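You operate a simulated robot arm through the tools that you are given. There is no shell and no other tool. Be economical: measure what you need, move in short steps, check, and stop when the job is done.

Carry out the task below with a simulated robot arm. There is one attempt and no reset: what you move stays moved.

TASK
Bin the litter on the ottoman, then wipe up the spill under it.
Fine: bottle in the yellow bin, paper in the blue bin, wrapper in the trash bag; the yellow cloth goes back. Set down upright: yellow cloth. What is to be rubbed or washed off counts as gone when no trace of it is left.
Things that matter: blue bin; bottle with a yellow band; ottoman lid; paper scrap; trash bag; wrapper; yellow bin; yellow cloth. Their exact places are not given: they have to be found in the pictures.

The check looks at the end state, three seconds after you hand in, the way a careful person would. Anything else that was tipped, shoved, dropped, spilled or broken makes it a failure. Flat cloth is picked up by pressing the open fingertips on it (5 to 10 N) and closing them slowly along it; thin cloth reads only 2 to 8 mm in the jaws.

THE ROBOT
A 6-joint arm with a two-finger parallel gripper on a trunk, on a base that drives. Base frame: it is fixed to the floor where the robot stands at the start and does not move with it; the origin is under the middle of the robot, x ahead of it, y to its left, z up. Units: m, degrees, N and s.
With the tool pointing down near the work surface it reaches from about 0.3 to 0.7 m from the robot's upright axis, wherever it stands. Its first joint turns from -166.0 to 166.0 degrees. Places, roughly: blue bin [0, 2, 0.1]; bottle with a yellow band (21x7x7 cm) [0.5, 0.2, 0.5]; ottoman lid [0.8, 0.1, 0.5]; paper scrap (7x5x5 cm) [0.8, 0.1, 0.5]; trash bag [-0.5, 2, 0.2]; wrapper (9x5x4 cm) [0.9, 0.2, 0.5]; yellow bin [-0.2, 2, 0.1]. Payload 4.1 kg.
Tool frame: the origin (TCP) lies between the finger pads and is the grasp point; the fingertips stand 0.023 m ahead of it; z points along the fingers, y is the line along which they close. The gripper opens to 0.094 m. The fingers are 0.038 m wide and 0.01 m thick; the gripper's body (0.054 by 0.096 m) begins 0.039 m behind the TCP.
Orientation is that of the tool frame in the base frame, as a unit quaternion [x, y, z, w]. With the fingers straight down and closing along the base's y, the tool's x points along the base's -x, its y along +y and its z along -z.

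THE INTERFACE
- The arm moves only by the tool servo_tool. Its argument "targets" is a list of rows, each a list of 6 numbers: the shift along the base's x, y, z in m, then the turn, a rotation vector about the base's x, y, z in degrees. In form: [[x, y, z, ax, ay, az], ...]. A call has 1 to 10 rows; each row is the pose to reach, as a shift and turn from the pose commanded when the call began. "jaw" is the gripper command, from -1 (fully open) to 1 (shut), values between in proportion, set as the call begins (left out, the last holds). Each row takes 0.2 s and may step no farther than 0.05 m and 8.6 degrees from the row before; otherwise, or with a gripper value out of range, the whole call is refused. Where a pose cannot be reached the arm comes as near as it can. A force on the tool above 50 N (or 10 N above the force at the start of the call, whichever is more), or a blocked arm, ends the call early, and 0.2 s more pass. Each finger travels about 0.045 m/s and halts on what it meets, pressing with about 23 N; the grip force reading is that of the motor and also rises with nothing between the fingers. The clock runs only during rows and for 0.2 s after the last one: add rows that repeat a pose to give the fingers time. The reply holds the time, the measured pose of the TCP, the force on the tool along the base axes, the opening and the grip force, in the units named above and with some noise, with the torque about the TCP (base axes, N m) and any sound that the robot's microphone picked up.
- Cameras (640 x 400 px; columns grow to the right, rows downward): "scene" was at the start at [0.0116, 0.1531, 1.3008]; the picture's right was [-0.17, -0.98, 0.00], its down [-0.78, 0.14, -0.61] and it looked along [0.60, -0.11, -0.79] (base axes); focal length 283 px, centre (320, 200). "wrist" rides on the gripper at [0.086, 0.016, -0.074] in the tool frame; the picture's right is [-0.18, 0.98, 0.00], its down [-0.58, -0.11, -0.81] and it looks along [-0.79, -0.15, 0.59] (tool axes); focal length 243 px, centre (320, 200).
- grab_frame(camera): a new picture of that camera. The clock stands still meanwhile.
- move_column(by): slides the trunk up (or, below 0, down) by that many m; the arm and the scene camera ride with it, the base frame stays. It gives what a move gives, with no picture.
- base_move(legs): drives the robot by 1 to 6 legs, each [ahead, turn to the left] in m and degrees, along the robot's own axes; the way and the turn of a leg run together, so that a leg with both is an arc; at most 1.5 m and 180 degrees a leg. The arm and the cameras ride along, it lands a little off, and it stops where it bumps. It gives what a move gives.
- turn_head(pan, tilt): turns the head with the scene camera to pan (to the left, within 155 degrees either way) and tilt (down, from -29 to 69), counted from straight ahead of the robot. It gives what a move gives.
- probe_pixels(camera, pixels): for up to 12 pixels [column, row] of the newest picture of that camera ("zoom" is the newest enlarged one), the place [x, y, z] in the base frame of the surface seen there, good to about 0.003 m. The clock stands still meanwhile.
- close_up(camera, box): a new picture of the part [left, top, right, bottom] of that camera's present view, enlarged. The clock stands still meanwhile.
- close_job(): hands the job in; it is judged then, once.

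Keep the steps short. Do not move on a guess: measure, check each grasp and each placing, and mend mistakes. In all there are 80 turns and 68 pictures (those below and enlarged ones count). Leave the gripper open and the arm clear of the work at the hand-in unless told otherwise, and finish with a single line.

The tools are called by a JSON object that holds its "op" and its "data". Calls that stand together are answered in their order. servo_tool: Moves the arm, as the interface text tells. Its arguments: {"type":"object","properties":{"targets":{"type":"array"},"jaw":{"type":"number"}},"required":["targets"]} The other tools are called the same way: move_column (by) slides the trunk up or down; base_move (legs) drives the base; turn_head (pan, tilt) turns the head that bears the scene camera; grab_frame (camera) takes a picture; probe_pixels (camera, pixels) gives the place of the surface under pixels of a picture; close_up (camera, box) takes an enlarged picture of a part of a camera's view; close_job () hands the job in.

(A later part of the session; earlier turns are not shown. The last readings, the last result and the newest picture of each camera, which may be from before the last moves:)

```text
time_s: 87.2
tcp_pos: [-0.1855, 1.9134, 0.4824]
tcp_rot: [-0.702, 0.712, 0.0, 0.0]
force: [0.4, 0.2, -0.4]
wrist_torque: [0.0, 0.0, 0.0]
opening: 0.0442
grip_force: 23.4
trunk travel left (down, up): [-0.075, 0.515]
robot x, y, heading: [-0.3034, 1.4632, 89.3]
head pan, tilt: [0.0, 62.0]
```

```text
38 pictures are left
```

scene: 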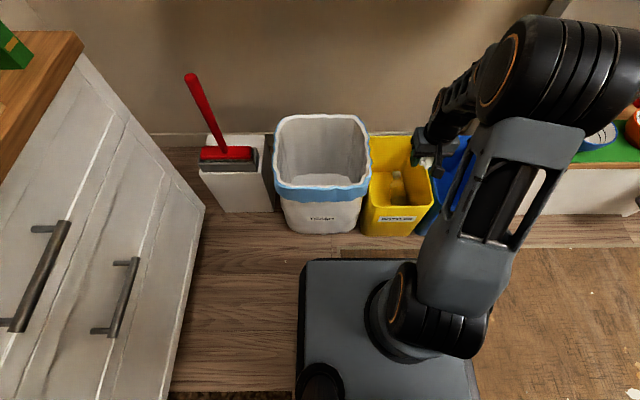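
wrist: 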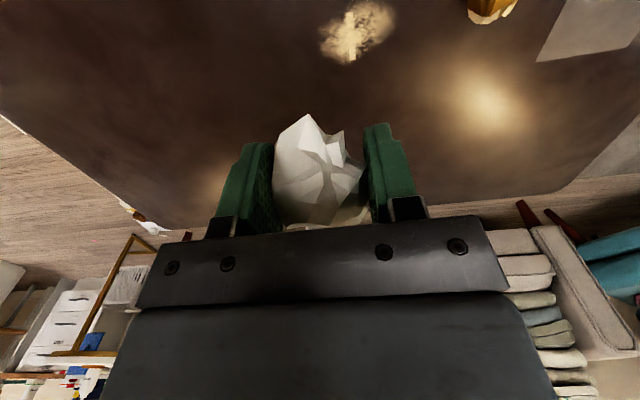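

{"op": "probe_pixels", "data": {"camera": "scene", "pixels": [[372, 136], [407, 138], [398, 207], [432, 200], [455, 140], [470, 138], [435, 195], [280, 120], [330, 192], [367, 122]]}}

{"op": "servo_tool", "data": {"targets": [[0.045, 0.02, 0, 0, 0, 0], [0.09, 0.04, 0, 0, 0, 0], [0.135, 0.06, 0, 0, 0, 0], [0.175, 0.08, 0, 0, 0, 0], [0.215, 0.1, 0, 0, 0, 0]]}}

{"op": "grab_frame", "data": {"camera": "wrist"}}

```text
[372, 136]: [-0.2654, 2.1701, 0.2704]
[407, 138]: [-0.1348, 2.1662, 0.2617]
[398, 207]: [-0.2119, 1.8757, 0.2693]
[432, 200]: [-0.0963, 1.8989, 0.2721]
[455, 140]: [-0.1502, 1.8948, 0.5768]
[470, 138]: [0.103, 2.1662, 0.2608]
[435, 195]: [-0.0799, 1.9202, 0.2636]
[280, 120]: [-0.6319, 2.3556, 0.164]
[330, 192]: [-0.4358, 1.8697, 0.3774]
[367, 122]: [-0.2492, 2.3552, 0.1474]
```

```text
time_s: 88.4
tcp_pos: [0.0311, 2.0135, 0.4805]
tcp_rot: [-0.702, 0.712, 0.0, 0.0]
force: [-0.8, 0.4, 0.4]
wrist_torque: [0.04, 0.0, 0.01]
opening: 0.0438
grip_force: 23.1
trunk travel left (down, up): [-0.075, 0.515]
robot x, y, heading: [-0.305, 1.4623, 89.4]
head pan, tilt: [0.0, 62.0]
```

```text
37 pictures are left
```

wrist: 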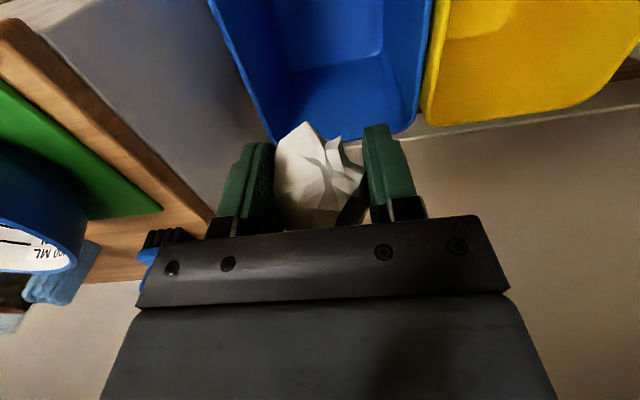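

I'm centred over the blue bin, so I'll lower the paper inside the rim and release it.

{"op": "servo_tool", "data": {"targets": [[0, 0, -0.045, 0, 0, 0], [0, 0, -0.09, 0, 0, 0], [0, 0, -0.135, 0, 0, 0], [0, 0, -0.18, 0, 0, 0], [0, 0, -0.21, 0, 0, 0]]}}

{"op": "servo_tool", "data": {"targets": [[0, 0, 0, 0, 0, 0], [0, 0, 0, 0, 0, 0], [0, 0, 0, 0, 0, 0], [0, 0, 0.04, 0, 0, 0], [0, 0, 0.085, 0, 0, 0], [0, 0, 0.13, 0, 0, 0], [0, 0, 0.175, 0, 0, 0], [0, -0.03, 0.2, 0, 0, 0], [-0.01, -0.075, 0.2, 0, 0, 0], [-0.03, -0.12, 0.2, 0, 0, 0]], "jaw": -1}}

{"op": "grab_frame", "data": {"camera": "wrist"}}

```text
time_s: 89.6
tcp_pos: [0.0281, 2.0119, 0.2701]
tcp_rot: [-0.703, 0.712, -0.001, 0.002]
force: [-0.4, 0.7, 0.3]
wrist_torque: [0.03, -0.01, 0.0]
opening: 0.0438
grip_force: 22.8
trunk travel left (down, up): [-0.075, 0.515]
robot x, y, heading: [-0.3021, 1.4622, 89.5]
head pan, tilt: [0.0, 62.0]
```

```text
time_s: 91.8
tcp_pos: [-0.0002, 1.892, 0.4695]
tcp_rot: [-0.702, 0.712, 0.001, 0.0]
force: [0.4, 0.1, -0.8]
wrist_torque: [-0.02, 0.0, 0.01]
opening: 0.0943
grip_force: 0.1
trunk travel left (down, up): [-0.075, 0.515]
robot x, y, heading: [-0.306, 1.4626, 89.2]
head pan, tilt: [0.0, 62.0]
```

```text
36 pictures are left
```

wrist: 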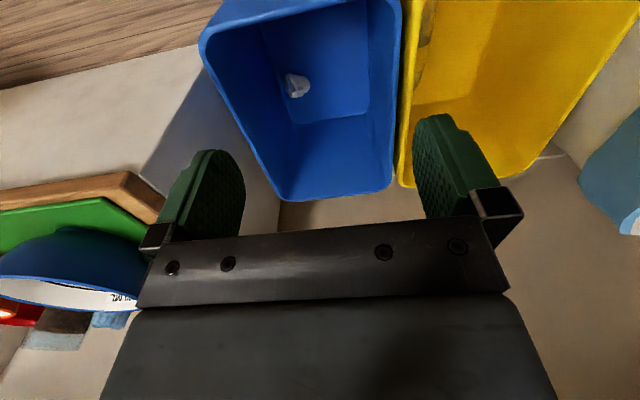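

The paper is in the blue bin. I'll go back for the wrapper by the same lane.

{"op": "base_move", "data": {"legs": [[-0.53, 0.5]]}}

{"op": "move_column", "data": {"by": 0.2}}

{"op": "base_move", "data": {"legs": [[0, -90.3]]}}

```text
time_s: 94.9
tcp_pos: [-0.0087, 1.3532, 0.4698]
tcp_rot: [-0.703, 0.712, 0.0, 0.0]
force: [-0.1, -1.5, -0.4]
wrist_torque: [0.03, 0.0, 0.01]
opening: 0.094
grip_force: 0.0
trunk travel left (down, up): [-0.075, 0.515]
robot x, y, heading: [-0.3106, 0.9233, 89.2]
head pan, tilt: [0.0, 62.0]
```

```text
time_s: 97.1
tcp_pos: [-0.0091, 1.3541, 0.6693]
tcp_rot: [-0.703, 0.711, 0.0, -0.001]
force: [-0.7, 0.3, -0.1]
wrist_torque: [-0.01, 0.02, -0.04]
opening: 0.0938
grip_force: 0.1
trunk travel left (down, up): [-0.275, 0.315]
robot x, y, heading: [-0.3139, 0.9232, 89.7]
head pan, tilt: [0.0, 62.0]
```

```text
time_s: 101.4
tcp_pos: [0.1087, 0.6066, 0.6701]
tcp_rot: [0.023, 1.0, 0.0, 0.001]
force: [0.3, 0.3, -0.3]
wrist_torque: [-0.01, 0.0, -0.01]
opening: 0.0941
grip_force: 0.1
trunk travel left (down, up): [-0.275, 0.315]
robot x, y, heading: [-0.3135, 0.9226, -2.8]
head pan, tilt: [0.0, 62.0]
```

{"op": "base_move", "data": {"legs": [[0, 3], [1.2, 0]]}}

{"op": "base_move", "data": {"legs": [[0, -90], [0.12, 0]]}}

{"op": "grab_frame", "data": {"camera": "scene"}}

```text
time_s: 107.9
tcp_pos: [1.3295, 0.6274, 0.6705]
tcp_rot: [0.001, 1.0, 0.001, 0.0]
force: [-0.2, 0.1, -0.4]
wrist_torque: [-0.02, 0.0, -0.03]
opening: 0.094
grip_force: 0.0
trunk travel left (down, up): [-0.275, 0.315]
robot x, y, heading: [0.8981, 0.9273, -0.1]
head pan, tilt: [0.0, 62.0]
```

```text
time_s: 112.9
tcp_pos: [0.6126, 0.3658, 0.6706]
tcp_rot: [0.698, 0.716, 0.001, 0.0]
force: [0.6, 0.5, -0.2]
wrist_torque: [-0.03, -0.02, 0.0]
opening: 0.0941
grip_force: 0.0
trunk travel left (down, up): [-0.275, 0.315]
robot x, y, heading: [0.8993, 0.8062, -88.8]
head pan, tilt: [0.0, 62.0]
```

```text
35 pictures are left
```

scene: 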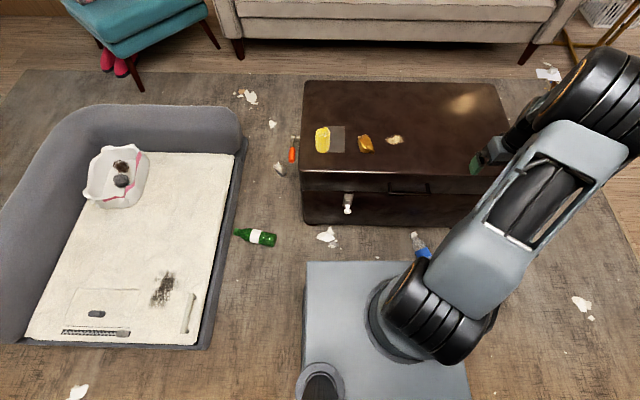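

{"op": "close_up", "data": {"camera": "scene", "box": [300, 90, 460, 190]}}

{"op": "probe_pixels", "data": {"camera": "zoom", "pixels": [[240, 190], [270, 185], [260, 215], [255, 235], [285, 235], [298, 232], [250, 205], [90, 155], [90, 235], [380, 195], [65, 190], [115, 190]]}}

```text
4.00 times, centred on (380, 140) of scene
```

zoom: 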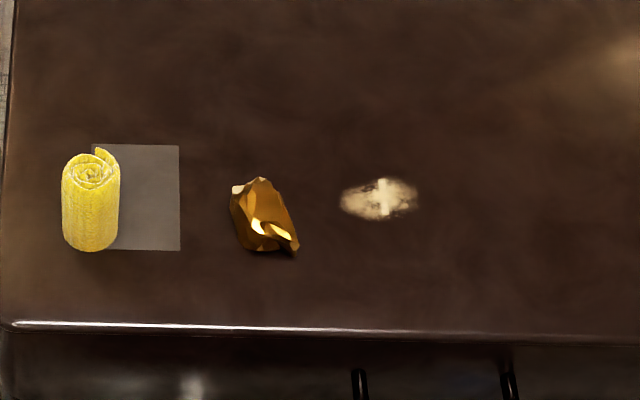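

```text
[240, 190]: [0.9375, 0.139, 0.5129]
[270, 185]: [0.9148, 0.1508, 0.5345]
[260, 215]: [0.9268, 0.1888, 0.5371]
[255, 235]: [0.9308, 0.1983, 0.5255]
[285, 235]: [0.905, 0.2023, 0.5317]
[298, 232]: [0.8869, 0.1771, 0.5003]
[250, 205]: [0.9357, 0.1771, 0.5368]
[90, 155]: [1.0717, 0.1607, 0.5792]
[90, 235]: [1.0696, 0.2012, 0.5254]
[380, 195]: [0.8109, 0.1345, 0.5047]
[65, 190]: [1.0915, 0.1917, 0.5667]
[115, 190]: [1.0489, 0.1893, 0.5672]
```

The wrapper's centre is about (0.92, 0.175). I'll move above it and look.

{"op": "servo_tool", "data": {"targets": [[0.04, -0.025, 0, 0, 0, 0], [0.08, -0.05, 0, 0, 0, 0], [0.12, -0.075, 0, 0, 0, 0], [0.16, -0.1, 0, 0, 0, 0], [0.2, -0.125, 0, 0, 0, 0], [0.24, -0.15, 0, 0, 0, 0], [0.28, -0.175, 0, 0, 0, 0], [0.307, -0.19, -0.03, 0, 0, 0], [0.307, -0.19, -0.055, 0, 0, 0]]}}

{"op": "grab_frame", "data": {"camera": "wrist"}}

{"op": "probe_pixels", "data": {"camera": "wrist", "pixels": [[290, 60], [320, 60], [350, 60], [320, 100], [320, 20], [350, 100], [290, 100], [350, 20], [330, 130]]}}

```text
time_s: 114.9
tcp_pos: [0.9189, 0.1768, 0.6187]
tcp_rot: [0.698, 0.716, 0.0, 0.0]
force: [0.1, 0.5, -0.1]
wrist_torque: [0.04, 0.01, 0.02]
opening: 0.094
grip_force: 0.0
trunk travel left (down, up): [-0.275, 0.315]
robot x, y, heading: [0.9022, 0.8071, -88.8]
head pan, tilt: [0.0, 62.0]
```

```text
33 pictures are left
```

wrist: 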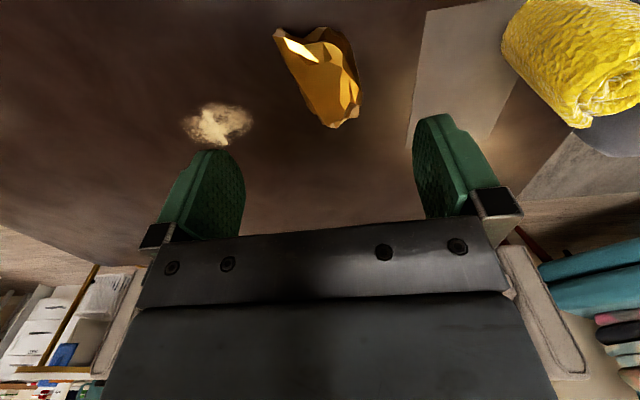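

```text
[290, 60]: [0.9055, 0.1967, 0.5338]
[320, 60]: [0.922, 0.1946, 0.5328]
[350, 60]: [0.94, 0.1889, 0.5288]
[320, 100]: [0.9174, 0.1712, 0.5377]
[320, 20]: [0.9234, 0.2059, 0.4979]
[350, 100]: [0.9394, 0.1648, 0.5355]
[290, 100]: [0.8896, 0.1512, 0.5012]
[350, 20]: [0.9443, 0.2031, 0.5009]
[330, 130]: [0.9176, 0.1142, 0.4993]
```

The wrapper's axis leans about 25°, so I'll turn the tool 22° about z, descend and grip.

{"op": "servo_tool", "data": {"targets": [[0.001, 0.002, 0, 0, 0, 8], [0.001, 0.002, 0, 0, 0, 16], [0.001, 0.002, -0.02, 0, 0, 22], [0.001, 0.002, -0.06, 0, 0, 22], [0.001, 0.002, -0.092, 0, 0, 22], [0.001, 0.002, -0.092, 0, 0, 22]]}}

{"op": "servo_tool", "data": {"targets": [[0, 0, 0, 0, 0, 0], [0, 0, 0, 0, 0, 0], [0, 0, 0, 0, 0, 0], [0, 0, 0, 0, 0, 0], [0, 0, 0.03, 0, 0, 0], [0, 0, 0.07, 0, 0, 0], [0, 0, 0.115, 0, 0, 0], [0, 0, 0.16, 0, 0, 0]], "jaw": 1}}

{"op": "grab_frame", "data": {"camera": "wrist"}}

```text
time_s: 116.3
tcp_pos: [0.9202, 0.1788, 0.5245]
tcp_rot: [0.549, 0.836, 0.0, 0.0]
force: [-0.1, -0.3, -0.8]
wrist_torque: [0.03, 0.0, 0.02]
opening: 0.0944
grip_force: 0.1
trunk travel left (down, up): [-0.275, 0.315]
robot x, y, heading: [0.9009, 0.8011, -88.8]
head pan, tilt: [0.0, 62.0]
```

```text
time_s: 118.1
tcp_pos: [0.9205, 0.1802, 0.6838]
tcp_rot: [0.548, 0.836, 0.0, -0.001]
force: [-0.6, -0.1, -0.3]
wrist_torque: [0.02, 0.0, 0.0]
opening: 0.0389
grip_force: 22.7
trunk travel left (down, up): [-0.275, 0.315]
robot x, y, heading: [0.8987, 0.8086, -88.7]
head pan, tilt: [0.0, 62.0]
```

```text
32 pictures are left
```

wrist: 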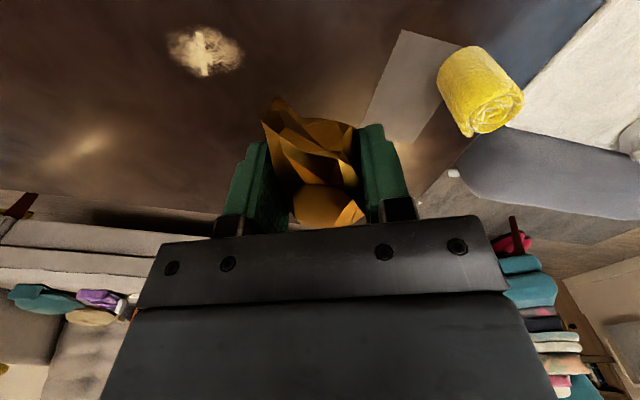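

The wrapper is held, with the jaws at 0.039 m. I'll drive back to the bins.

{"op": "base_move", "data": {"legs": [[-0.12, 0], [0, 89]]}}

{"op": "base_move", "data": {"legs": [[-1.22, 0]]}}

```text
time_s: 123.1
tcp_pos: [1.5233, 0.9213, 0.6837]
tcp_rot: [-0.185, 0.983, 0.0, 0.0]
force: [-0.3, 0.6, -0.4]
wrist_torque: [0.01, 0.01, -0.03]
opening: 0.0383
grip_force: 23.5
trunk travel left (down, up): [-0.275, 0.315]
robot x, y, heading: [0.8965, 0.924, -0.9]
head pan, tilt: [0.0, 62.0]
```

```text
time_s: 129.2
tcp_pos: [0.3147, 0.9382, 0.6825]
tcp_rot: [-0.19, 0.982, 0.0, -0.001]
force: [0.0, 0.3, 0.0]
wrist_torque: [-0.02, 0.03, 0.01]
opening: 0.0362
grip_force: 23.1
trunk travel left (down, up): [-0.275, 0.315]
robot x, y, heading: [-0.3098, 0.9333, -0.1]
head pan, tilt: [0.0, 62.0]
```

{"op": "base_move", "data": {"legs": [[0, 90]]}}

{"op": "servo_tool", "data": {"targets": [[0, -0.045, 0, 0, 0, 0], [0, -0.09, 0, 0, 0, 0], [-0.03, -0.12, 0, 0, 0, 0], [-0.07, -0.14, 0, 0, 0, 0], [-0.11, -0.16, 0, 0, 0, 0], [-0.15, -0.18, 0, 0, 0, 0]]}}

{"op": "base_move", "data": {"legs": [[0.48, 0]]}}

{"op": "move_column", "data": {"by": -0.18}}

{"op": "grab_frame", "data": {"camera": "scene"}}

```text
time_s: 133.4
tcp_pos: [-0.3126, 1.5597, 0.6837]
tcp_rot: [0.827, -0.562, 0.001, 0.0]
force: [0.3, -0.1, -0.2]
wrist_torque: [0.0, -0.02, 0.02]
opening: 0.0352
grip_force: 23.0
trunk travel left (down, up): [-0.275, 0.315]
robot x, y, heading: [-0.3124, 0.9339, 89.6]
head pan, tilt: [0.0, 62.0]
```

```text
time_s: 134.8
tcp_pos: [-0.4638, 1.3805, 0.6831]
tcp_rot: [0.828, -0.561, 0.0, 0.0]
force: [0.0, 0.7, -0.1]
wrist_torque: [0.0, 0.03, -0.01]
opening: 0.0353
grip_force: 22.7
trunk travel left (down, up): [-0.275, 0.315]
robot x, y, heading: [-0.3085, 0.9335, 89.6]
head pan, tilt: [0.0, 62.0]
```

```text
time_s: 137.7
tcp_pos: [-0.4571, 1.8628, 0.6828]
tcp_rot: [0.826, -0.564, 0.0, 0.0]
force: [0.6, 0.1, 0.0]
wrist_torque: [0.01, -0.02, -0.05]
opening: 0.0352
grip_force: 23.1
trunk travel left (down, up): [-0.275, 0.315]
robot x, y, heading: [-0.3089, 1.4152, 89.3]
head pan, tilt: [0.0, 62.0]
```

```text
time_s: 139.7
tcp_pos: [-0.4563, 1.8634, 0.503]
tcp_rot: [0.826, -0.564, 0.0, 0.0]
force: [-0.3, 0.3, 0.7]
wrist_torque: [0.01, -0.01, 0.03]
opening: 0.0352
grip_force: 23.2
trunk travel left (down, up): [-0.095, 0.495]
robot x, y, heading: [-0.3066, 1.4196, 89.3]
head pan, tilt: [0.0, 62.0]
```

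```text
31 pictures are left
```

scene: 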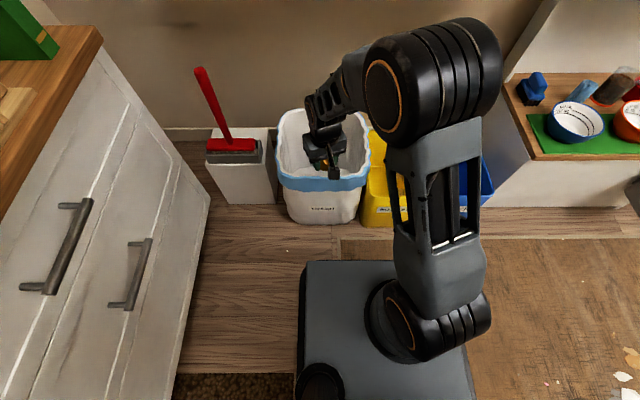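

Next I'll move the wrapper to over the bag's centre (y≈2.01), lower a little and check.

{"op": "servo_tool", "data": {"targets": [[0, 0.045, 0, 0, 0, 0], [0, 0.09, 0, 0, 0, 0], [0, 0.135, 0, 0, 0, 0], [0, 0.145, -0.04, 0, 0, 0], [0, 0.145, -0.08, 0, 0, 0]]}}

{"op": "grab_frame", "data": {"camera": "wrist"}}

```text
time_s: 140.9
tcp_pos: [-0.4557, 2.0079, 0.4231]
tcp_rot: [0.826, -0.564, 0.0, 0.0]
force: [-0.1, -0.7, 0.0]
wrist_torque: [-0.01, -0.01, -0.01]
opening: 0.0347
grip_force: 22.6
trunk travel left (down, up): [-0.095, 0.495]
robot x, y, heading: [-0.3054, 1.4151, 89.1]
head pan, tilt: [0.0, 62.0]
```

```text
30 pictures are left
```

wrist: 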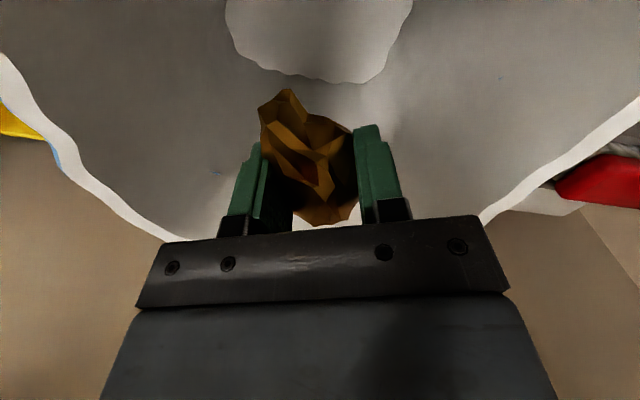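

The wrapper is in the mouth of the bag. I'll release it, rise and retract.

{"op": "servo_tool", "data": {"targets": [[0, 0, 0, 0, 0, 0], [0, 0, 0, 0, 0, 0], [0, 0, 0, 0, 0, 0], [0, 0, 0, 0, 0, 0], [0, 0, 0.04, 0, 0, 0], [0, 0, 0.08, 0, 0, 0], [0, -0.04, 0.1, 0, 0, 0], [0, -0.085, 0.1, 0, 0, 0], [0, -0.13, 0.1, 0, 0, 0], [0, -0.17, 0.1, 0, 0, 0]], "jaw": -1}}

{"op": "grab_frame", "data": {"camera": "wrist"}}

```text
time_s: 143.1
tcp_pos: [-0.4572, 1.8378, 0.5231]
tcp_rot: [0.826, -0.564, 0.001, 0.0]
force: [0.5, 0.3, 0.5]
wrist_torque: [-0.04, -0.02, -0.02]
opening: 0.0939
grip_force: 0.0
trunk travel left (down, up): [-0.095, 0.495]
robot x, y, heading: [-0.3117, 1.4154, 89.4]
head pan, tilt: [0.0, 62.0]
```

```text
29 pictures are left
```

wrist: 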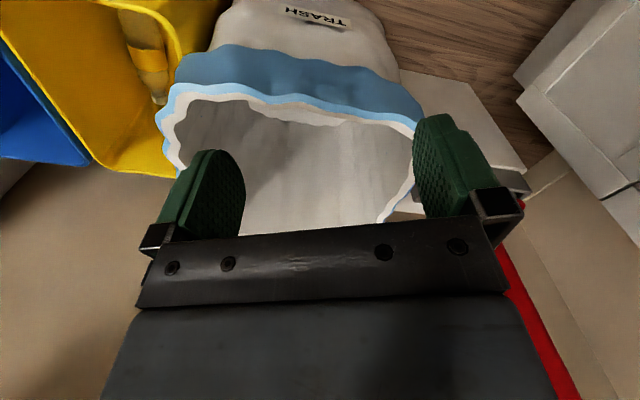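

{"op": "base_move", "data": {"legs": [[-0.49, 0.6]]}}

{"op": "move_column", "data": {"by": 0.3}}

{"op": "turn_head", "data": {"pan": 0, "tilt": 42}}

{"op": "grab_frame", "data": {"camera": "scene"}}

```text
time_s: 146.0
tcp_pos: [-0.465, 1.3543, 0.5236]
tcp_rot: [0.828, -0.561, -0.001, 0.001]
force: [0.2, 0.1, -0.5]
wrist_torque: [0.01, 0.01, -0.01]
opening: 0.094
grip_force: 0.0
trunk travel left (down, up): [-0.095, 0.495]
robot x, y, heading: [-0.3098, 0.9325, 89.8]
head pan, tilt: [0.0, 62.0]
```

```text
time_s: 149.0
tcp_pos: [-0.4652, 1.3538, 0.824]
tcp_rot: [0.828, -0.561, 0.0, 0.0]
force: [-0.1, 0.1, 0.0]
wrist_torque: [0.01, -0.01, 0.0]
opening: 0.0939
grip_force: 0.0
trunk travel left (down, up): [-0.395, 0.195]
robot x, y, heading: [-0.3059, 0.9294, 90.0]
head pan, tilt: [0.0, 62.0]
```

```text
time_s: 149.8
tcp_pos: [-0.466, 1.353, 0.8238]
tcp_rot: [0.828, -0.56, 0.0, 0.0]
force: [0.1, -0.6, 0.1]
wrist_torque: [0.0, 0.01, 0.0]
opening: 0.0939
grip_force: 0.0
trunk travel left (down, up): [-0.395, 0.195]
robot x, y, heading: [-0.3101, 0.9325, 89.9]
head pan, tilt: [0.0, 42.0]
```

```text
28 pictures are left
```

scene: 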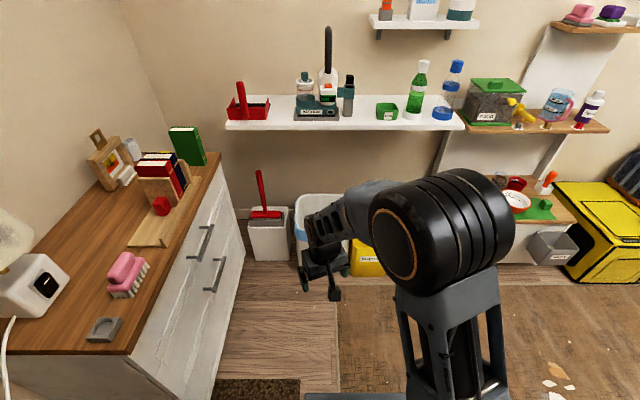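

The arm hides the bag. I'll turn toward the ottoman lane and look back at the bag from there.

{"op": "base_move", "data": {"legs": [[0, -90]]}}

{"op": "turn_head", "data": {"pan": 100, "tilt": 45}}

{"op": "grab_frame", "data": {"camera": "scene"}}

```text
time_s: 154.0
tcp_pos: [0.1064, 1.0986, 0.8239]
tcp_rot: [-0.203, 0.979, 0.0, 0.0]
force: [0.3, 0.1, -0.1]
wrist_torque: [0.03, 0.01, 0.0]
opening: 0.0941
grip_force: 0.0
trunk travel left (down, up): [-0.395, 0.195]
robot x, y, heading: [-0.3079, 0.9298, 1.4]
head pan, tilt: [0.0, 42.0]
```

```text
time_s: 155.7
tcp_pos: [0.1069, 1.0983, 0.8227]
tcp_rot: [-0.203, 0.979, -0.001, 0.0]
force: [-1.1, 0.3, 0.0]
wrist_torque: [-0.03, 0.03, 0.01]
opening: 0.0938
grip_force: 0.1
trunk travel left (down, up): [-0.395, 0.195]
robot x, y, heading: [-0.3086, 0.9326, 1.2]
head pan, tilt: [100.0, 45.0]
```

```text
27 pictures are left
```

scene: 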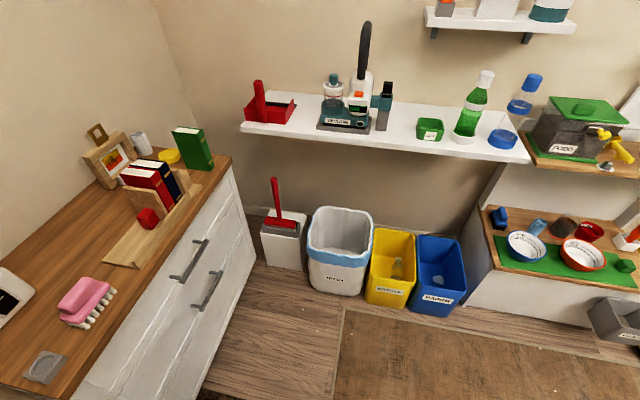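

The bins look right: the bottle is in yellow, the paper is in blue, and nothing has fallen around the bag. Now I'll go back for the cloth.

{"op": "move_column", "data": {"by": -0.12}}

{"op": "base_move", "data": {"legs": [[0, -1.5], [1.23, 0]]}}

{"op": "base_move", "data": {"legs": [[0, -90], [0.13, 0]]}}

{"op": "turn_head", "data": {"pan": 0, "tilt": 62}}

{"op": "grab_frame", "data": {"camera": "scene"}}

```text
time_s: 157.2
tcp_pos: [0.1061, 1.0984, 0.7027]
tcp_rot: [-0.203, 0.979, -0.001, 0.0]
force: [0.2, -0.1, 0.0]
wrist_torque: [-0.03, -0.02, -0.02]
opening: 0.094
grip_force: 0.1
trunk travel left (down, up): [-0.275, 0.315]
robot x, y, heading: [-0.3118, 0.9305, 1.4]
head pan, tilt: [100.0, 45.0]
```

```text
time_s: 163.8
tcp_pos: [1.3341, 1.1076, 0.7046]
tcp_rot: [-0.202, 0.979, 0.0, 0.001]
force: [-0.2, 0.3, 0.2]
wrist_torque: [-0.01, 0.0, 0.0]
opening: 0.0941
grip_force: 0.0
trunk travel left (down, up): [-0.275, 0.315]
robot x, y, heading: [0.9177, 0.9392, 1.3]
head pan, tilt: [100.0, 45.0]
```

```text
time_s: 169.0
tcp_pos: [1.0673, 0.3896, 0.7029]
tcp_rot: [0.564, 0.826, 0.0, 0.0]
force: [-0.2, 0.6, 0.4]
wrist_torque: [-0.04, -0.01, -0.03]
opening: 0.094
grip_force: 0.0
trunk travel left (down, up): [-0.275, 0.315]
robot x, y, heading: [0.915, 0.8123, -90.6]
head pan, tilt: [100.0, 45.0]
```

```text
time_s: 170.8
tcp_pos: [1.0662, 0.3888, 0.7035]
tcp_rot: [0.564, 0.826, 0.0, 0.0]
force: [-0.4, -0.5, -0.2]
wrist_torque: [0.02, 0.05, -0.01]
opening: 0.094
grip_force: 0.0
trunk travel left (down, up): [-0.275, 0.315]
robot x, y, heading: [0.9141, 0.8112, -90.7]
head pan, tilt: [0.0, 62.0]
```

```text
26 pictures are left
```

scene: 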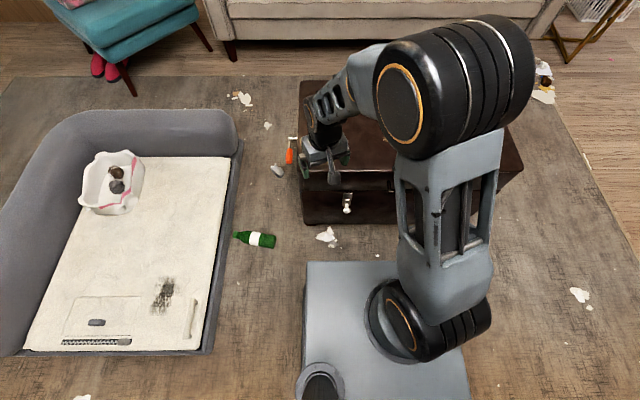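

{"op": "servo_tool", "data": {"targets": [[0, -0.02, 0, 0, 0, -8], [0, -0.04, 0, 0, 0, -16], [0, -0.06, 0, 0, 0, -21]]}}

{"op": "grab_frame", "data": {"camera": "wrist"}}

```text
time_s: 171.6
tcp_pos: [1.0675, 0.3288, 0.7033]
tcp_rot: [0.706, 0.709, 0.0, 0.0]
force: [-1.1, -0.4, 0.4]
wrist_torque: [0.03, 0.02, 0.01]
opening: 0.0939
grip_force: 0.0
trunk travel left (down, up): [-0.275, 0.315]
robot x, y, heading: [0.914, 0.8135, -90.6]
head pan, tilt: [0.0, 62.0]
```

```text
25 pictures are left
```

wrist: 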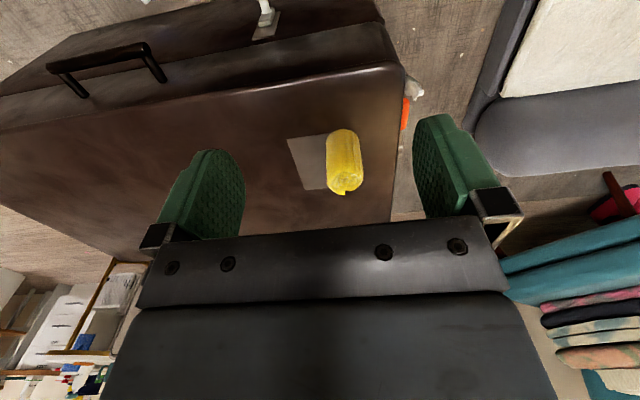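

{"op": "close_up", "data": {"camera": "wrist", "box": [270, 110, 400, 210]}}

{"op": "probe_pixels", "data": {"camera": "wrist", "pixels": [[347, 182], [332, 182], [360, 178], [345, 192], [344, 150], [331, 150], [358, 150], [342, 132], [305, 160], [395, 70], [290, 142], [302, 188]]}}

```text
4.00 times, centred on (335, 160) of wrist
```

zoom: 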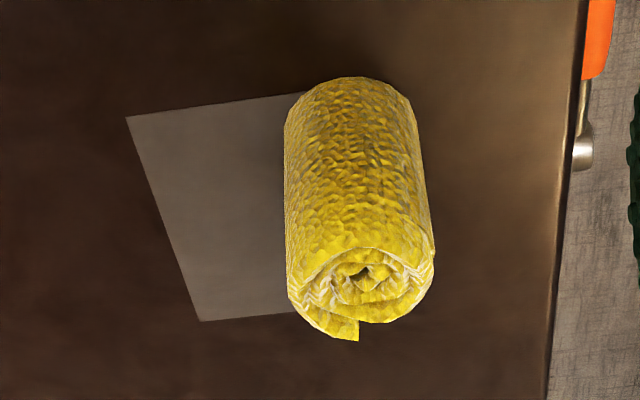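

```text
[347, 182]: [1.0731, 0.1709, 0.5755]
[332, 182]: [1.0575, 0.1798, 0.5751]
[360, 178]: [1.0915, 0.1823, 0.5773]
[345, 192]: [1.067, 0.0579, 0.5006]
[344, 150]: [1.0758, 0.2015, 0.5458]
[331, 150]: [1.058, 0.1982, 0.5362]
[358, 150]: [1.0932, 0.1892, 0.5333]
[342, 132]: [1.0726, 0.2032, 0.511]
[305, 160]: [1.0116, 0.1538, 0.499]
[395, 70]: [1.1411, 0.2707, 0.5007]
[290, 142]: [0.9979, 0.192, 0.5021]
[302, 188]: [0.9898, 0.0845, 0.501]
```

The roll's axis is at about (1.075, 0.180), with radius ≈0.021 and top at 0.577. I'll come down over it with open jaws.

{"op": "servo_tool", "data": {"targets": [[0.003, -0.045, 0, 0, 0, 0], [0.006, -0.09, 0, 0, 0, 0], [0.0075, -0.135, 0, 0, 0, 0], [0.0075, -0.149, -0.03, 0, 0, 0], [0.0075, -0.149, -0.06, 0, 0, 0]]}}

{"op": "grab_frame", "data": {"camera": "wrist"}}

{"op": "probe_pixels", "data": {"camera": "wrist", "pixels": [[320, 60], [290, 70], [350, 70], [325, 100], [320, 30], [320, 120], [260, 60]]}}

```text
time_s: 172.8
tcp_pos: [1.0731, 0.1786, 0.6431]
tcp_rot: [0.705, 0.709, 0.0, 0.0]
force: [-0.1, -0.4, -0.1]
wrist_torque: [0.02, -0.01, -0.02]
opening: 0.094
grip_force: 0.1
trunk travel left (down, up): [-0.275, 0.315]
robot x, y, heading: [0.9164, 0.8109, -90.6]
head pan, tilt: [0.0, 62.0]
```

```text
23 pictures are left
```

wrist: 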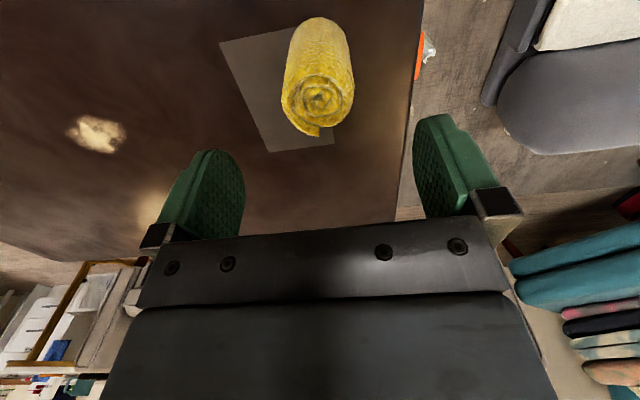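

```text
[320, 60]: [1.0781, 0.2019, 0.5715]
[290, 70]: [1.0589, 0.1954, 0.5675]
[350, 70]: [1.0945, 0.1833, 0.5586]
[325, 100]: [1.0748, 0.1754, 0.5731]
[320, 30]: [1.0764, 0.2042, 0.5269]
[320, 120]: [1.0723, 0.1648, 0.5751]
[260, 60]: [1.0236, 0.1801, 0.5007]
```

{"op": "servo_tool", "data": {"targets": [[0.002, 0.003, -0.04, 0, 0, 0], [0.002, 0.003, -0.07, 0, 0, 0], [0.002, 0.003, -0.086, 0, 0, 0], [0.002, 0.003, -0.086, 0, 0, 0]]}}

{"op": "servo_tool", "data": {"targets": [[0, 0, 0, 0, 0, 0], [0, 0, 0, 0, 0, 0], [0, 0, 0, 0, 0, 0], [0, 0, 0, 0, 0, 0], [0, 0, 0, 0, 0, 0], [0, 0, 0, 0, 0, 0]], "jaw": 1}}

{"op": "servo_tool", "data": {"targets": [[0, 0, 0.02, 0, 0, 0], [0, 0, 0.05, 0, 0, 0], [0, 0, 0.08, 0, 0, 0]]}}

{"op": "grab_frame", "data": {"camera": "wrist"}}

```text
time_s: 173.8
tcp_pos: [1.0763, 0.1815, 0.5569]
tcp_rot: [0.705, 0.709, 0.0, 0.0]
force: [-0.3, 1.4, 0.4]
wrist_torque: [0.01, 0.02, -0.02]
opening: 0.0938
grip_force: 0.1
trunk travel left (down, up): [-0.275, 0.315]
robot x, y, heading: [0.9139, 0.8141, -90.6]
head pan, tilt: [0.0, 62.0]
```

```text
time_s: 175.2
tcp_pos: [1.0753, 0.1822, 0.5587]
tcp_rot: [0.706, 0.708, 0.0, 0.0]
force: [-0.3, -0.9, 0.0]
wrist_torque: [-0.01, -0.02, 0.02]
opening: 0.0511
grip_force: 23.5
trunk travel left (down, up): [-0.275, 0.315]
robot x, y, heading: [0.9185, 0.8111, -90.7]
head pan, tilt: [0.0, 62.0]
```

```text
time_s: 175.9
tcp_pos: [1.0759, 0.1832, 0.6361]
tcp_rot: [0.706, 0.709, 0.0, 0.001]
force: [-0.1, -0.6, -1.0]
wrist_torque: [0.02, -0.02, -0.02]
opening: 0.0507
grip_force: 23.7
trunk travel left (down, up): [-0.275, 0.315]
robot x, y, heading: [0.915, 0.813, -90.9]
head pan, tilt: [0.0, 62.0]
```

```text
22 pictures are left
```

wrist: 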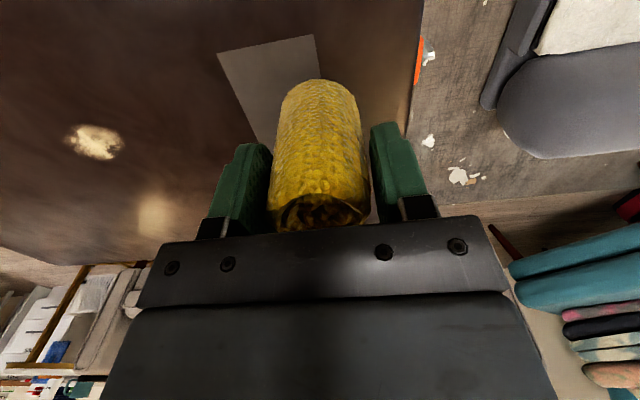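

The roll is held, with the jaws at 0.051 m. I'll probe the mark's corners and the spill.

{"op": "probe_pixels", "data": {"camera": "wrist", "pixels": [[219, 55], [311, 37], [315, 72], [255, 135], [70, 142], [95, 125], [120, 142], [95, 158], [97, 142]]}}

{"op": "close_up", "data": {"camera": "wrist", "box": [40, 100, 160, 190]}}

```text
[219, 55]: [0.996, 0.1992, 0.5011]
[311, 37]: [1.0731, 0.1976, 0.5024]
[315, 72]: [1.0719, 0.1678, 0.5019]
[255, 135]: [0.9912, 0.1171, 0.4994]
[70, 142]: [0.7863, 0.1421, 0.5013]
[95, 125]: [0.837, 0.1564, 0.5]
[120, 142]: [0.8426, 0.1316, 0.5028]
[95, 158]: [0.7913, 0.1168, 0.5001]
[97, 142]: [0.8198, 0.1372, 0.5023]
```

```text
4.44 times, centred on (100, 145) of wrist
```

zoom: 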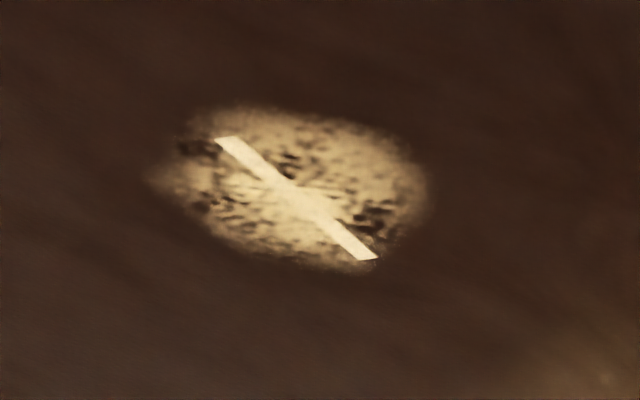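

The spill spans x 0.785–0.85 and y 0.115–0.16, centred on (0.817, 0.137). I'll carry the roll over it and press gently; contact should be near TCP z≈0.557.

{"op": "servo_tool", "data": {"targets": [[-0.045, -0.01, 0, 0, 0, 0], [-0.09, -0.02, 0, 0, 0, 0], [-0.135, -0.03, 0, 0, 0, 0], [-0.18, -0.04, 0, 0, 0, 0], [-0.225, -0.046, 0, 0, 0, 0], [-0.258, -0.046, -0.02, 0, 0, 0], [-0.258, -0.046, -0.055, 0, 0, 0], [-0.258, -0.046, -0.075, 0, 0, 0], [-0.258, -0.046, -0.08, 0, 0, 0]]}}

```text
time_s: 177.9
tcp_pos: [0.8193, 0.1355, 0.5578]
tcp_rot: [0.705, 0.709, 0.0, 0.001]
force: [-0.4, 1.2, 3.3]
wrist_torque: [0.1, -0.01, 0.02]
opening: 0.0511
grip_force: 22.9
trunk travel left (down, up): [-0.275, 0.315]
robot x, y, heading: [0.9151, 0.8103, -90.8]
head pan, tilt: [0.0, 62.0]
```

Contact reads 3.3 N. I'll press about 2 mm more and rub over the spot.

{"op": "servo_tool", "data": {"targets": [[0, 0, -0.002, 0, 0, 0], [0.025, 0, -0.002, 0, 0, 0], [-0.03, 0, -0.002, 0, 0, 0]]}}

{"op": "servo_tool", "data": {"targets": [[0.02, 0.012, 0, 0, 0, 0], [0.055, 0.015, 0, 0, 0, 0], [0.02, 0.015, 0, 0, 0, 0], [-0.01, 0.012, 0, 0, 0, 0]]}}

```text
refused: row 3 steps farther than a row can; nothing moved
```

```text
time_s: 178.9
tcp_pos: [0.8075, 0.1505, 0.5577]
tcp_rot: [0.706, 0.708, 0.0, -0.001]
force: [0.4, 0.9, 4.3]
wrist_torque: [0.0, -0.07, -0.05]
opening: 0.0508
grip_force: 23.1
trunk travel left (down, up): [-0.275, 0.315]
robot x, y, heading: [0.9171, 0.8128, -90.6]
head pan, tilt: [0.0, 62.0]
```

Rubbing is stable at about 4 N. I'll press a little more and cover the whole spot.

{"op": "servo_tool", "data": {"targets": [[0.0, 0.0, -0.002, 0, 0, 0], [0.04, 0.0, -0.002, 0, 0, 0], [0.04, -0.012, -0.002, 0, 0, 0], [0.0, -0.012, -0.002, 0, 0, 0], [-0.02, -0.012, -0.002, 0, 0, 0], [-0.02, -0.025, -0.002, 0, 0, 0], [0.02, -0.025, -0.002, 0, 0, 0], [0.045, -0.02, -0.002, 0, 0, 0], [0.01, -0.03, -0.002, 0, 0, 0], [-0.02, -0.03, -0.002, 0, 0, 0]]}}

{"op": "servo_tool", "data": {"targets": [[0.04, 0.01, 0, 0, 0, 0], [0.065, 0.02, 0, 0, 0, 0], [0.03, 0.035, 0, 0, 0, 0], [0.0, 0.03, 0, 0, 0, 0], [0.0, 0.01, 0, 0, 0, 0], [0.04, 0.0, 0, 0, 0, 0], [0.06, 0.01, 0.0, 0, 0, 0], [0.03, 0.018, 0.0, 0, 0, 0], [0.01, 0.018, 0.0, 0, 0, 0]]}}

{"op": "servo_tool", "data": {"targets": [[0, 0, 0.04, 0, 0, 0], [0.04, 0.0, 0.08, 0, 0, 0], [0.085, 0.0, 0.08, 0, 0, 0], [0.13, 0.0, 0.08, 0, 0, 0]]}}

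{"op": "grab_frame", "data": {"camera": "wrist"}}

```text
time_s: 181.2
tcp_pos: [0.7872, 0.1219, 0.5571]
tcp_rot: [0.706, 0.709, -0.002, 0.001]
force: [4.8, -1.9, 18.0]
wrist_torque: [-0.3, -0.4, 0.0]
opening: 0.0509
grip_force: 23.3
trunk travel left (down, up): [-0.275, 0.315]
robot x, y, heading: [0.9143, 0.8127, -90.3]
head pan, tilt: [0.0, 62.0]
```

```text
time_s: 183.2
tcp_pos: [0.7941, 0.1226, 0.5531]
tcp_rot: [0.706, 0.709, 0.0, 0.001]
force: [5.5, -1.8, 17.0]
wrist_torque: [-0.21, -0.33, 0.02]
opening: 0.051
grip_force: 23.5
out of reach, approached as far as the arm can: row 1, 2, 3, 4, 5, 7, 8, 9
trunk travel left (down, up): [-0.275, 0.315]
robot x, y, heading: [0.9174, 0.8082, -90.9]
head pan, tilt: [0.0, 62.0]
```

```text
refused: row 2 steps farther than a row can; nothing moved
```

```text
20 pictures are left
```

wrist: 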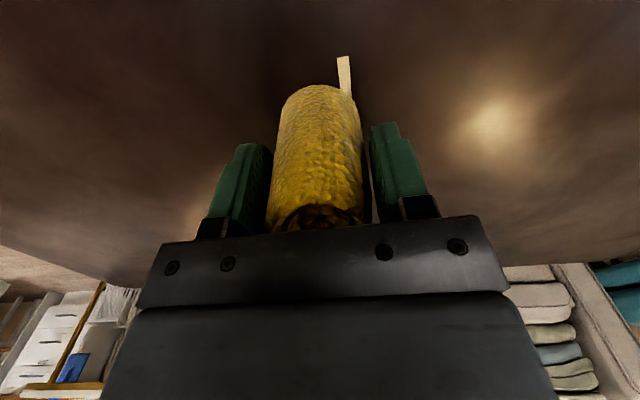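

Much of the stain is gone, but reach was marginal at that edge and the force rose. I'll lift and look.

{"op": "servo_tool", "data": {"targets": [[0, 0, 0.03, 0, 0, 0], [0.01, 0.03, 0.06, 0, 0, 0], [0.05, 0.04, 0.08, 0, 0, 0], [0.095, 0.05, 0.08, 0, 0, 0], [0.14, 0.05, 0.08, 0, 0, 0]]}}

{"op": "grab_frame", "data": {"camera": "wrist"}}

```text
time_s: 184.3
tcp_pos: [0.9333, 0.1017, 0.6517]
tcp_rot: [0.705, 0.709, 0.001, -0.001]
force: [-0.9, -0.4, -0.4]
wrist_torque: [0.04, -0.02, 0.02]
opening: 0.0511
grip_force: 23.1
out of reach, approached as far as the arm can: row 1, 2, 3, 4, 5
trunk travel left (down, up): [-0.275, 0.315]
robot x, y, heading: [0.919, 0.8105, -90.6]
head pan, tilt: [0.0, 62.0]
```

```text
19 pictures are left
```

wrist: 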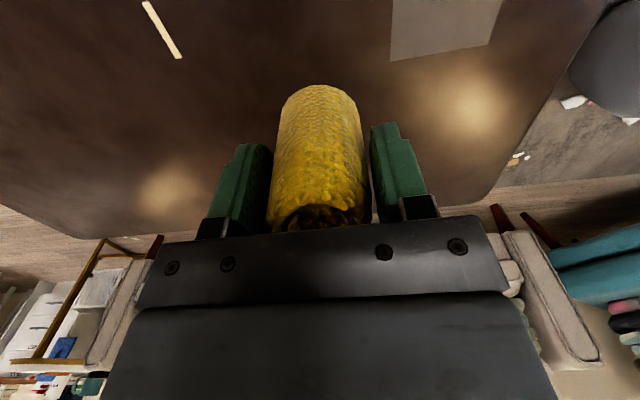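

The stain is gone apart from a thin strip. The arm reports being at its reach limit, so I'll bring it inward and check it follows.

{"op": "servo_tool", "data": {"targets": [[0, 0.0, 0.0, 0, 0, 0], [0, 0.02, 0.0, 0, 0, 0], [0, 0.04, 0.0, 0, 0, 0], [0, 0.06, 0.0, 0, 0, 0]]}}

{"op": "probe_pixels", "data": {"camera": "wrist", "pixels": [[145, 5], [160, 28], [178, 55], [390, 40], [493, 30]]}}

{"op": "close_up", "data": {"camera": "wrist", "box": [80, 0, 240, 100]}}

```text
time_s: 185.3
tcp_pos: [0.9332, 0.1011, 0.6512]
tcp_rot: [0.705, 0.709, 0.0, 0.0]
force: [-0.2, -0.1, -1.3]
wrist_torque: [-0.01, 0.0, 0.01]
opening: 0.051
grip_force: 22.7
out of reach, approached as far as the arm can: row 2, 3, 4
trunk travel left (down, up): [-0.275, 0.315]
robot x, y, heading: [0.915, 0.8095, -90.7]
head pan, tilt: [0.0, 62.0]
```

```text
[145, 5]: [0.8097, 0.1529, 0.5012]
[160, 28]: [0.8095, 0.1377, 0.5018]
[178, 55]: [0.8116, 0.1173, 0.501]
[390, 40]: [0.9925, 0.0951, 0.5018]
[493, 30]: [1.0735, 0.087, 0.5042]
```

```text
4.00 times, centred on (160, 50) of wrist
```

zoom: 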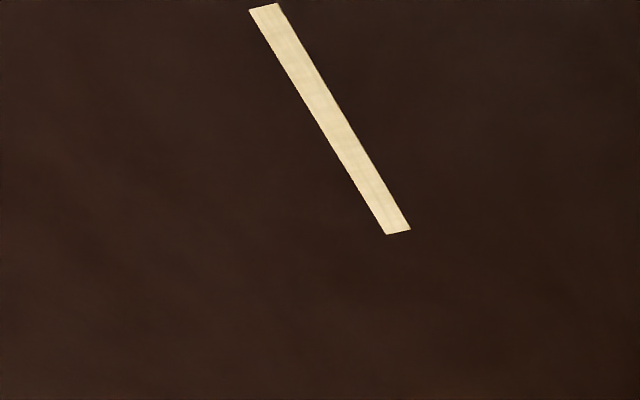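

The arm doesn't move inward. I'll look at its configuration in the scene view.

{"op": "grab_frame", "data": {"camera": "scene"}}

{"op": "servo_tool", "data": {"targets": [[0, 0, 0.02, 0, 0, 0], [0, 0, 0.04, 0, 0, 0]]}}

```text
17 pictures are left
```

scene: 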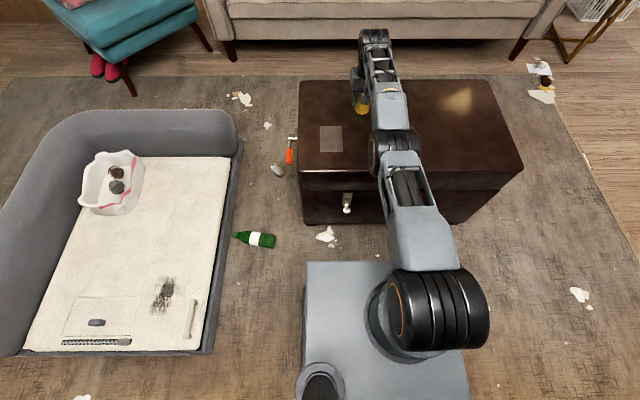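

```text
time_s: 185.9
tcp_pos: [0.9333, 0.1019, 0.6918]
tcp_rot: [0.706, 0.709, 0.0, 0.0]
force: [-0.2, -0.4, -0.7]
wrist_torque: [-0.03, 0.01, -0.02]
opening: 0.0511
grip_force: 23.2
trunk travel left (down, up): [-0.275, 0.315]
robot x, y, heading: [0.9167, 0.8089, -90.8]
head pan, tilt: [0.0, 62.0]
```

{"op": "servo_tool", "data": {"targets": [[0, 0.01, 0.0, 0, 0, 0], [0, 0.03, 0.0, 0, 0, 0], [0, 0.06, 0.0, 0, 0, 0]]}}

```text
time_s: 186.8
tcp_pos: [0.9323, 0.1017, 0.6906]
tcp_rot: [0.706, 0.709, -0.001, 0.0]
force: [0.1, -0.4, -0.2]
wrist_torque: [-0.01, 0.01, -0.02]
opening: 0.0511
grip_force: 23.0
out of reach, approached as far as the arm can: row 1, 2, 3
trunk travel left (down, up): [-0.275, 0.315]
robot x, y, heading: [0.9165, 0.8109, -90.8]
head pan, tilt: [0.0, 62.0]
```

The arm is stretched straight. Moving up kept it straight, so I'll go down a bit (the roll bottom stays well above the lid) to bend the elbow, then come inward.

{"op": "servo_tool", "data": {"targets": [[0, 0, -0.03, 0, 0, 0], [0, 0.0, -0.06, 0, 0, 0], [0, 0.01, -0.08, 0, 0, 0], [0, 0.04, -0.08, 0, 0, 0], [0, 0.07, -0.08, 0, 0, 0]]}}

```text
time_s: 187.9
tcp_pos: [0.9333, 0.1038, 0.6097]
tcp_rot: [0.705, 0.709, 0.0, 0.0]
force: [-0.6, -1.0, -1.6]
wrist_torque: [0.01, 0.01, -0.01]
opening: 0.0507
grip_force: 22.5
out of reach, approached as far as the arm can: row 3, 4, 5
trunk travel left (down, up): [-0.275, 0.315]
robot x, y, heading: [0.915, 0.8147, -90.9]
head pan, tilt: [0.0, 62.0]
```

{"op": "grab_frame", "data": {"camera": "scene"}}

{"op": "probe_pixels", "data": {"camera": "scene", "pixels": [[440, 275], [415, 225], [402, 160], [394, 140], [392, 105], [380, 70], [374, 40], [430, 300], [405, 190]]}}

```text
16 pictures are left
```

scene: 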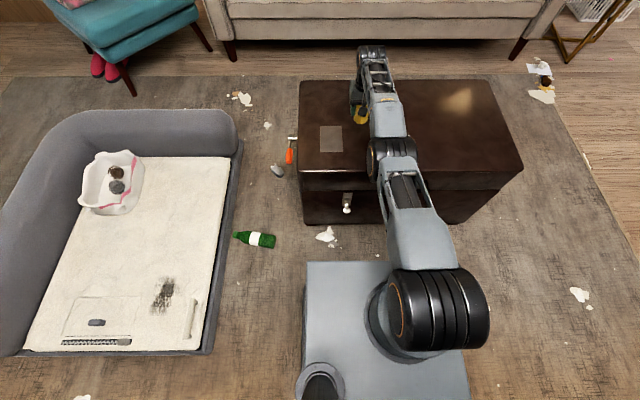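

```text
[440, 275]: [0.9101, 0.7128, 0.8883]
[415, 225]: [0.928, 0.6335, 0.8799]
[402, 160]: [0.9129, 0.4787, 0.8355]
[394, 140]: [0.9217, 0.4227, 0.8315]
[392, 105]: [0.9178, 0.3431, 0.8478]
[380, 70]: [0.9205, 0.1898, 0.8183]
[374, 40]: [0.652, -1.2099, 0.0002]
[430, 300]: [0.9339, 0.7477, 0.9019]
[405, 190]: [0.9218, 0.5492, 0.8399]
```

The elbow is about straight or just past it. I'll raise the trunk and then move the tool down and inward, so the elbow bends upward again.

{"op": "move_column", "data": {"by": 0.3}}

{"op": "servo_tool", "data": {"targets": [[0, 0, -0.04, 0, 0, 0], [0, 0.0, -0.08, 0, 0, 0], [0, 0.01, -0.12, 0, 0, 0], [0, 0.02, -0.16, 0, 0, 0], [0, 0.04, -0.2, 0, 0, 0], [0, 0.06, -0.23, 0, 0, 0], [0, 0.09, -0.25, 0, 0, 0]]}}

```text
time_s: 190.9
tcp_pos: [0.9325, 0.1045, 0.9088]
tcp_rot: [0.705, 0.709, 0.001, -0.001]
force: [0.2, 0.0, -0.2]
wrist_torque: [-0.03, -0.01, -0.03]
opening: 0.051
grip_force: 22.5
trunk travel left (down, up): [-0.575, 0.015]
robot x, y, heading: [0.9154, 0.8127, -90.5]
head pan, tilt: [0.0, 62.0]
```

```text
time_s: 192.6
tcp_pos: [0.933, 0.1941, 0.6578]
tcp_rot: [0.706, 0.709, 0.0, 0.0]
force: [0.1, 0.0, -0.6]
wrist_torque: [0.04, -0.02, 0.01]
opening: 0.0511
grip_force: 23.3
out of reach, approached as far as the arm can: row 2, 3, 4, 5
trunk travel left (down, up): [-0.575, 0.015]
robot x, y, heading: [0.9141, 0.8127, -90.9]
head pan, tilt: [0.0, 62.0]
```

The elbow is recovered. I'll raise the tool while bringing it inward, lower the trunk again, and drive 5 cm closer so the spill is well within reach.

{"op": "servo_tool", "data": {"targets": [[0, 0.02, 0.04, 0, 0, 0], [0, 0.04, 0.08, 0, 0, 0], [0, 0.06, 0.12, 0, 0, 0], [0, 0.08, 0.16, 0, 0, 0], [0, 0.1, 0.2, 0, 0, 0], [0, 0.12, 0.24, 0, 0, 0]]}}

{"op": "move_column", "data": {"by": -0.24}}

{"op": "base_move", "data": {"legs": [[0.05, 0]]}}

{"op": "grab_frame", "data": {"camera": "scene"}}

```text
time_s: 193.9
tcp_pos: [0.9335, 0.315, 0.9019]
tcp_rot: [0.705, 0.709, 0.001, 0.001]
force: [-0.7, -0.1, -1.5]
wrist_torque: [0.01, 0.03, 0.02]
opening: 0.051
grip_force: 23.0
trunk travel left (down, up): [-0.575, 0.015]
robot x, y, heading: [0.9153, 0.8133, -90.7]
head pan, tilt: [0.0, 62.0]
```

```text
time_s: 196.4
tcp_pos: [0.9338, 0.313, 0.6614]
tcp_rot: [0.705, 0.709, 0.0, -0.001]
force: [-1.3, -0.2, -0.9]
wrist_torque: [0.02, 0.02, -0.03]
opening: 0.051
grip_force: 23.2
trunk travel left (down, up): [-0.335, 0.255]
robot x, y, heading: [0.9137, 0.8121, -91.0]
head pan, tilt: [0.0, 62.0]
```

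```text
time_s: 197.4
tcp_pos: [0.9331, 0.2642, 0.662]
tcp_rot: [0.705, 0.709, 0.0, -0.001]
force: [0.7, 0.1, -0.6]
wrist_torque: [0.0, 0.01, -0.01]
opening: 0.0508
grip_force: 22.9
trunk travel left (down, up): [-0.335, 0.255]
robot x, y, heading: [0.9124, 0.7662, -90.7]
head pan, tilt: [0.0, 62.0]
```

```text
15 pictures are left
```

scene: 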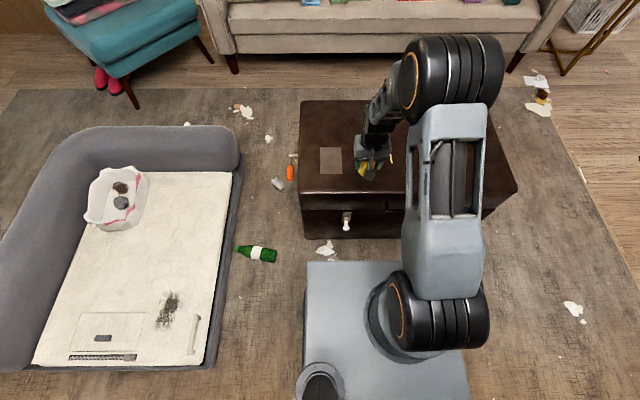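

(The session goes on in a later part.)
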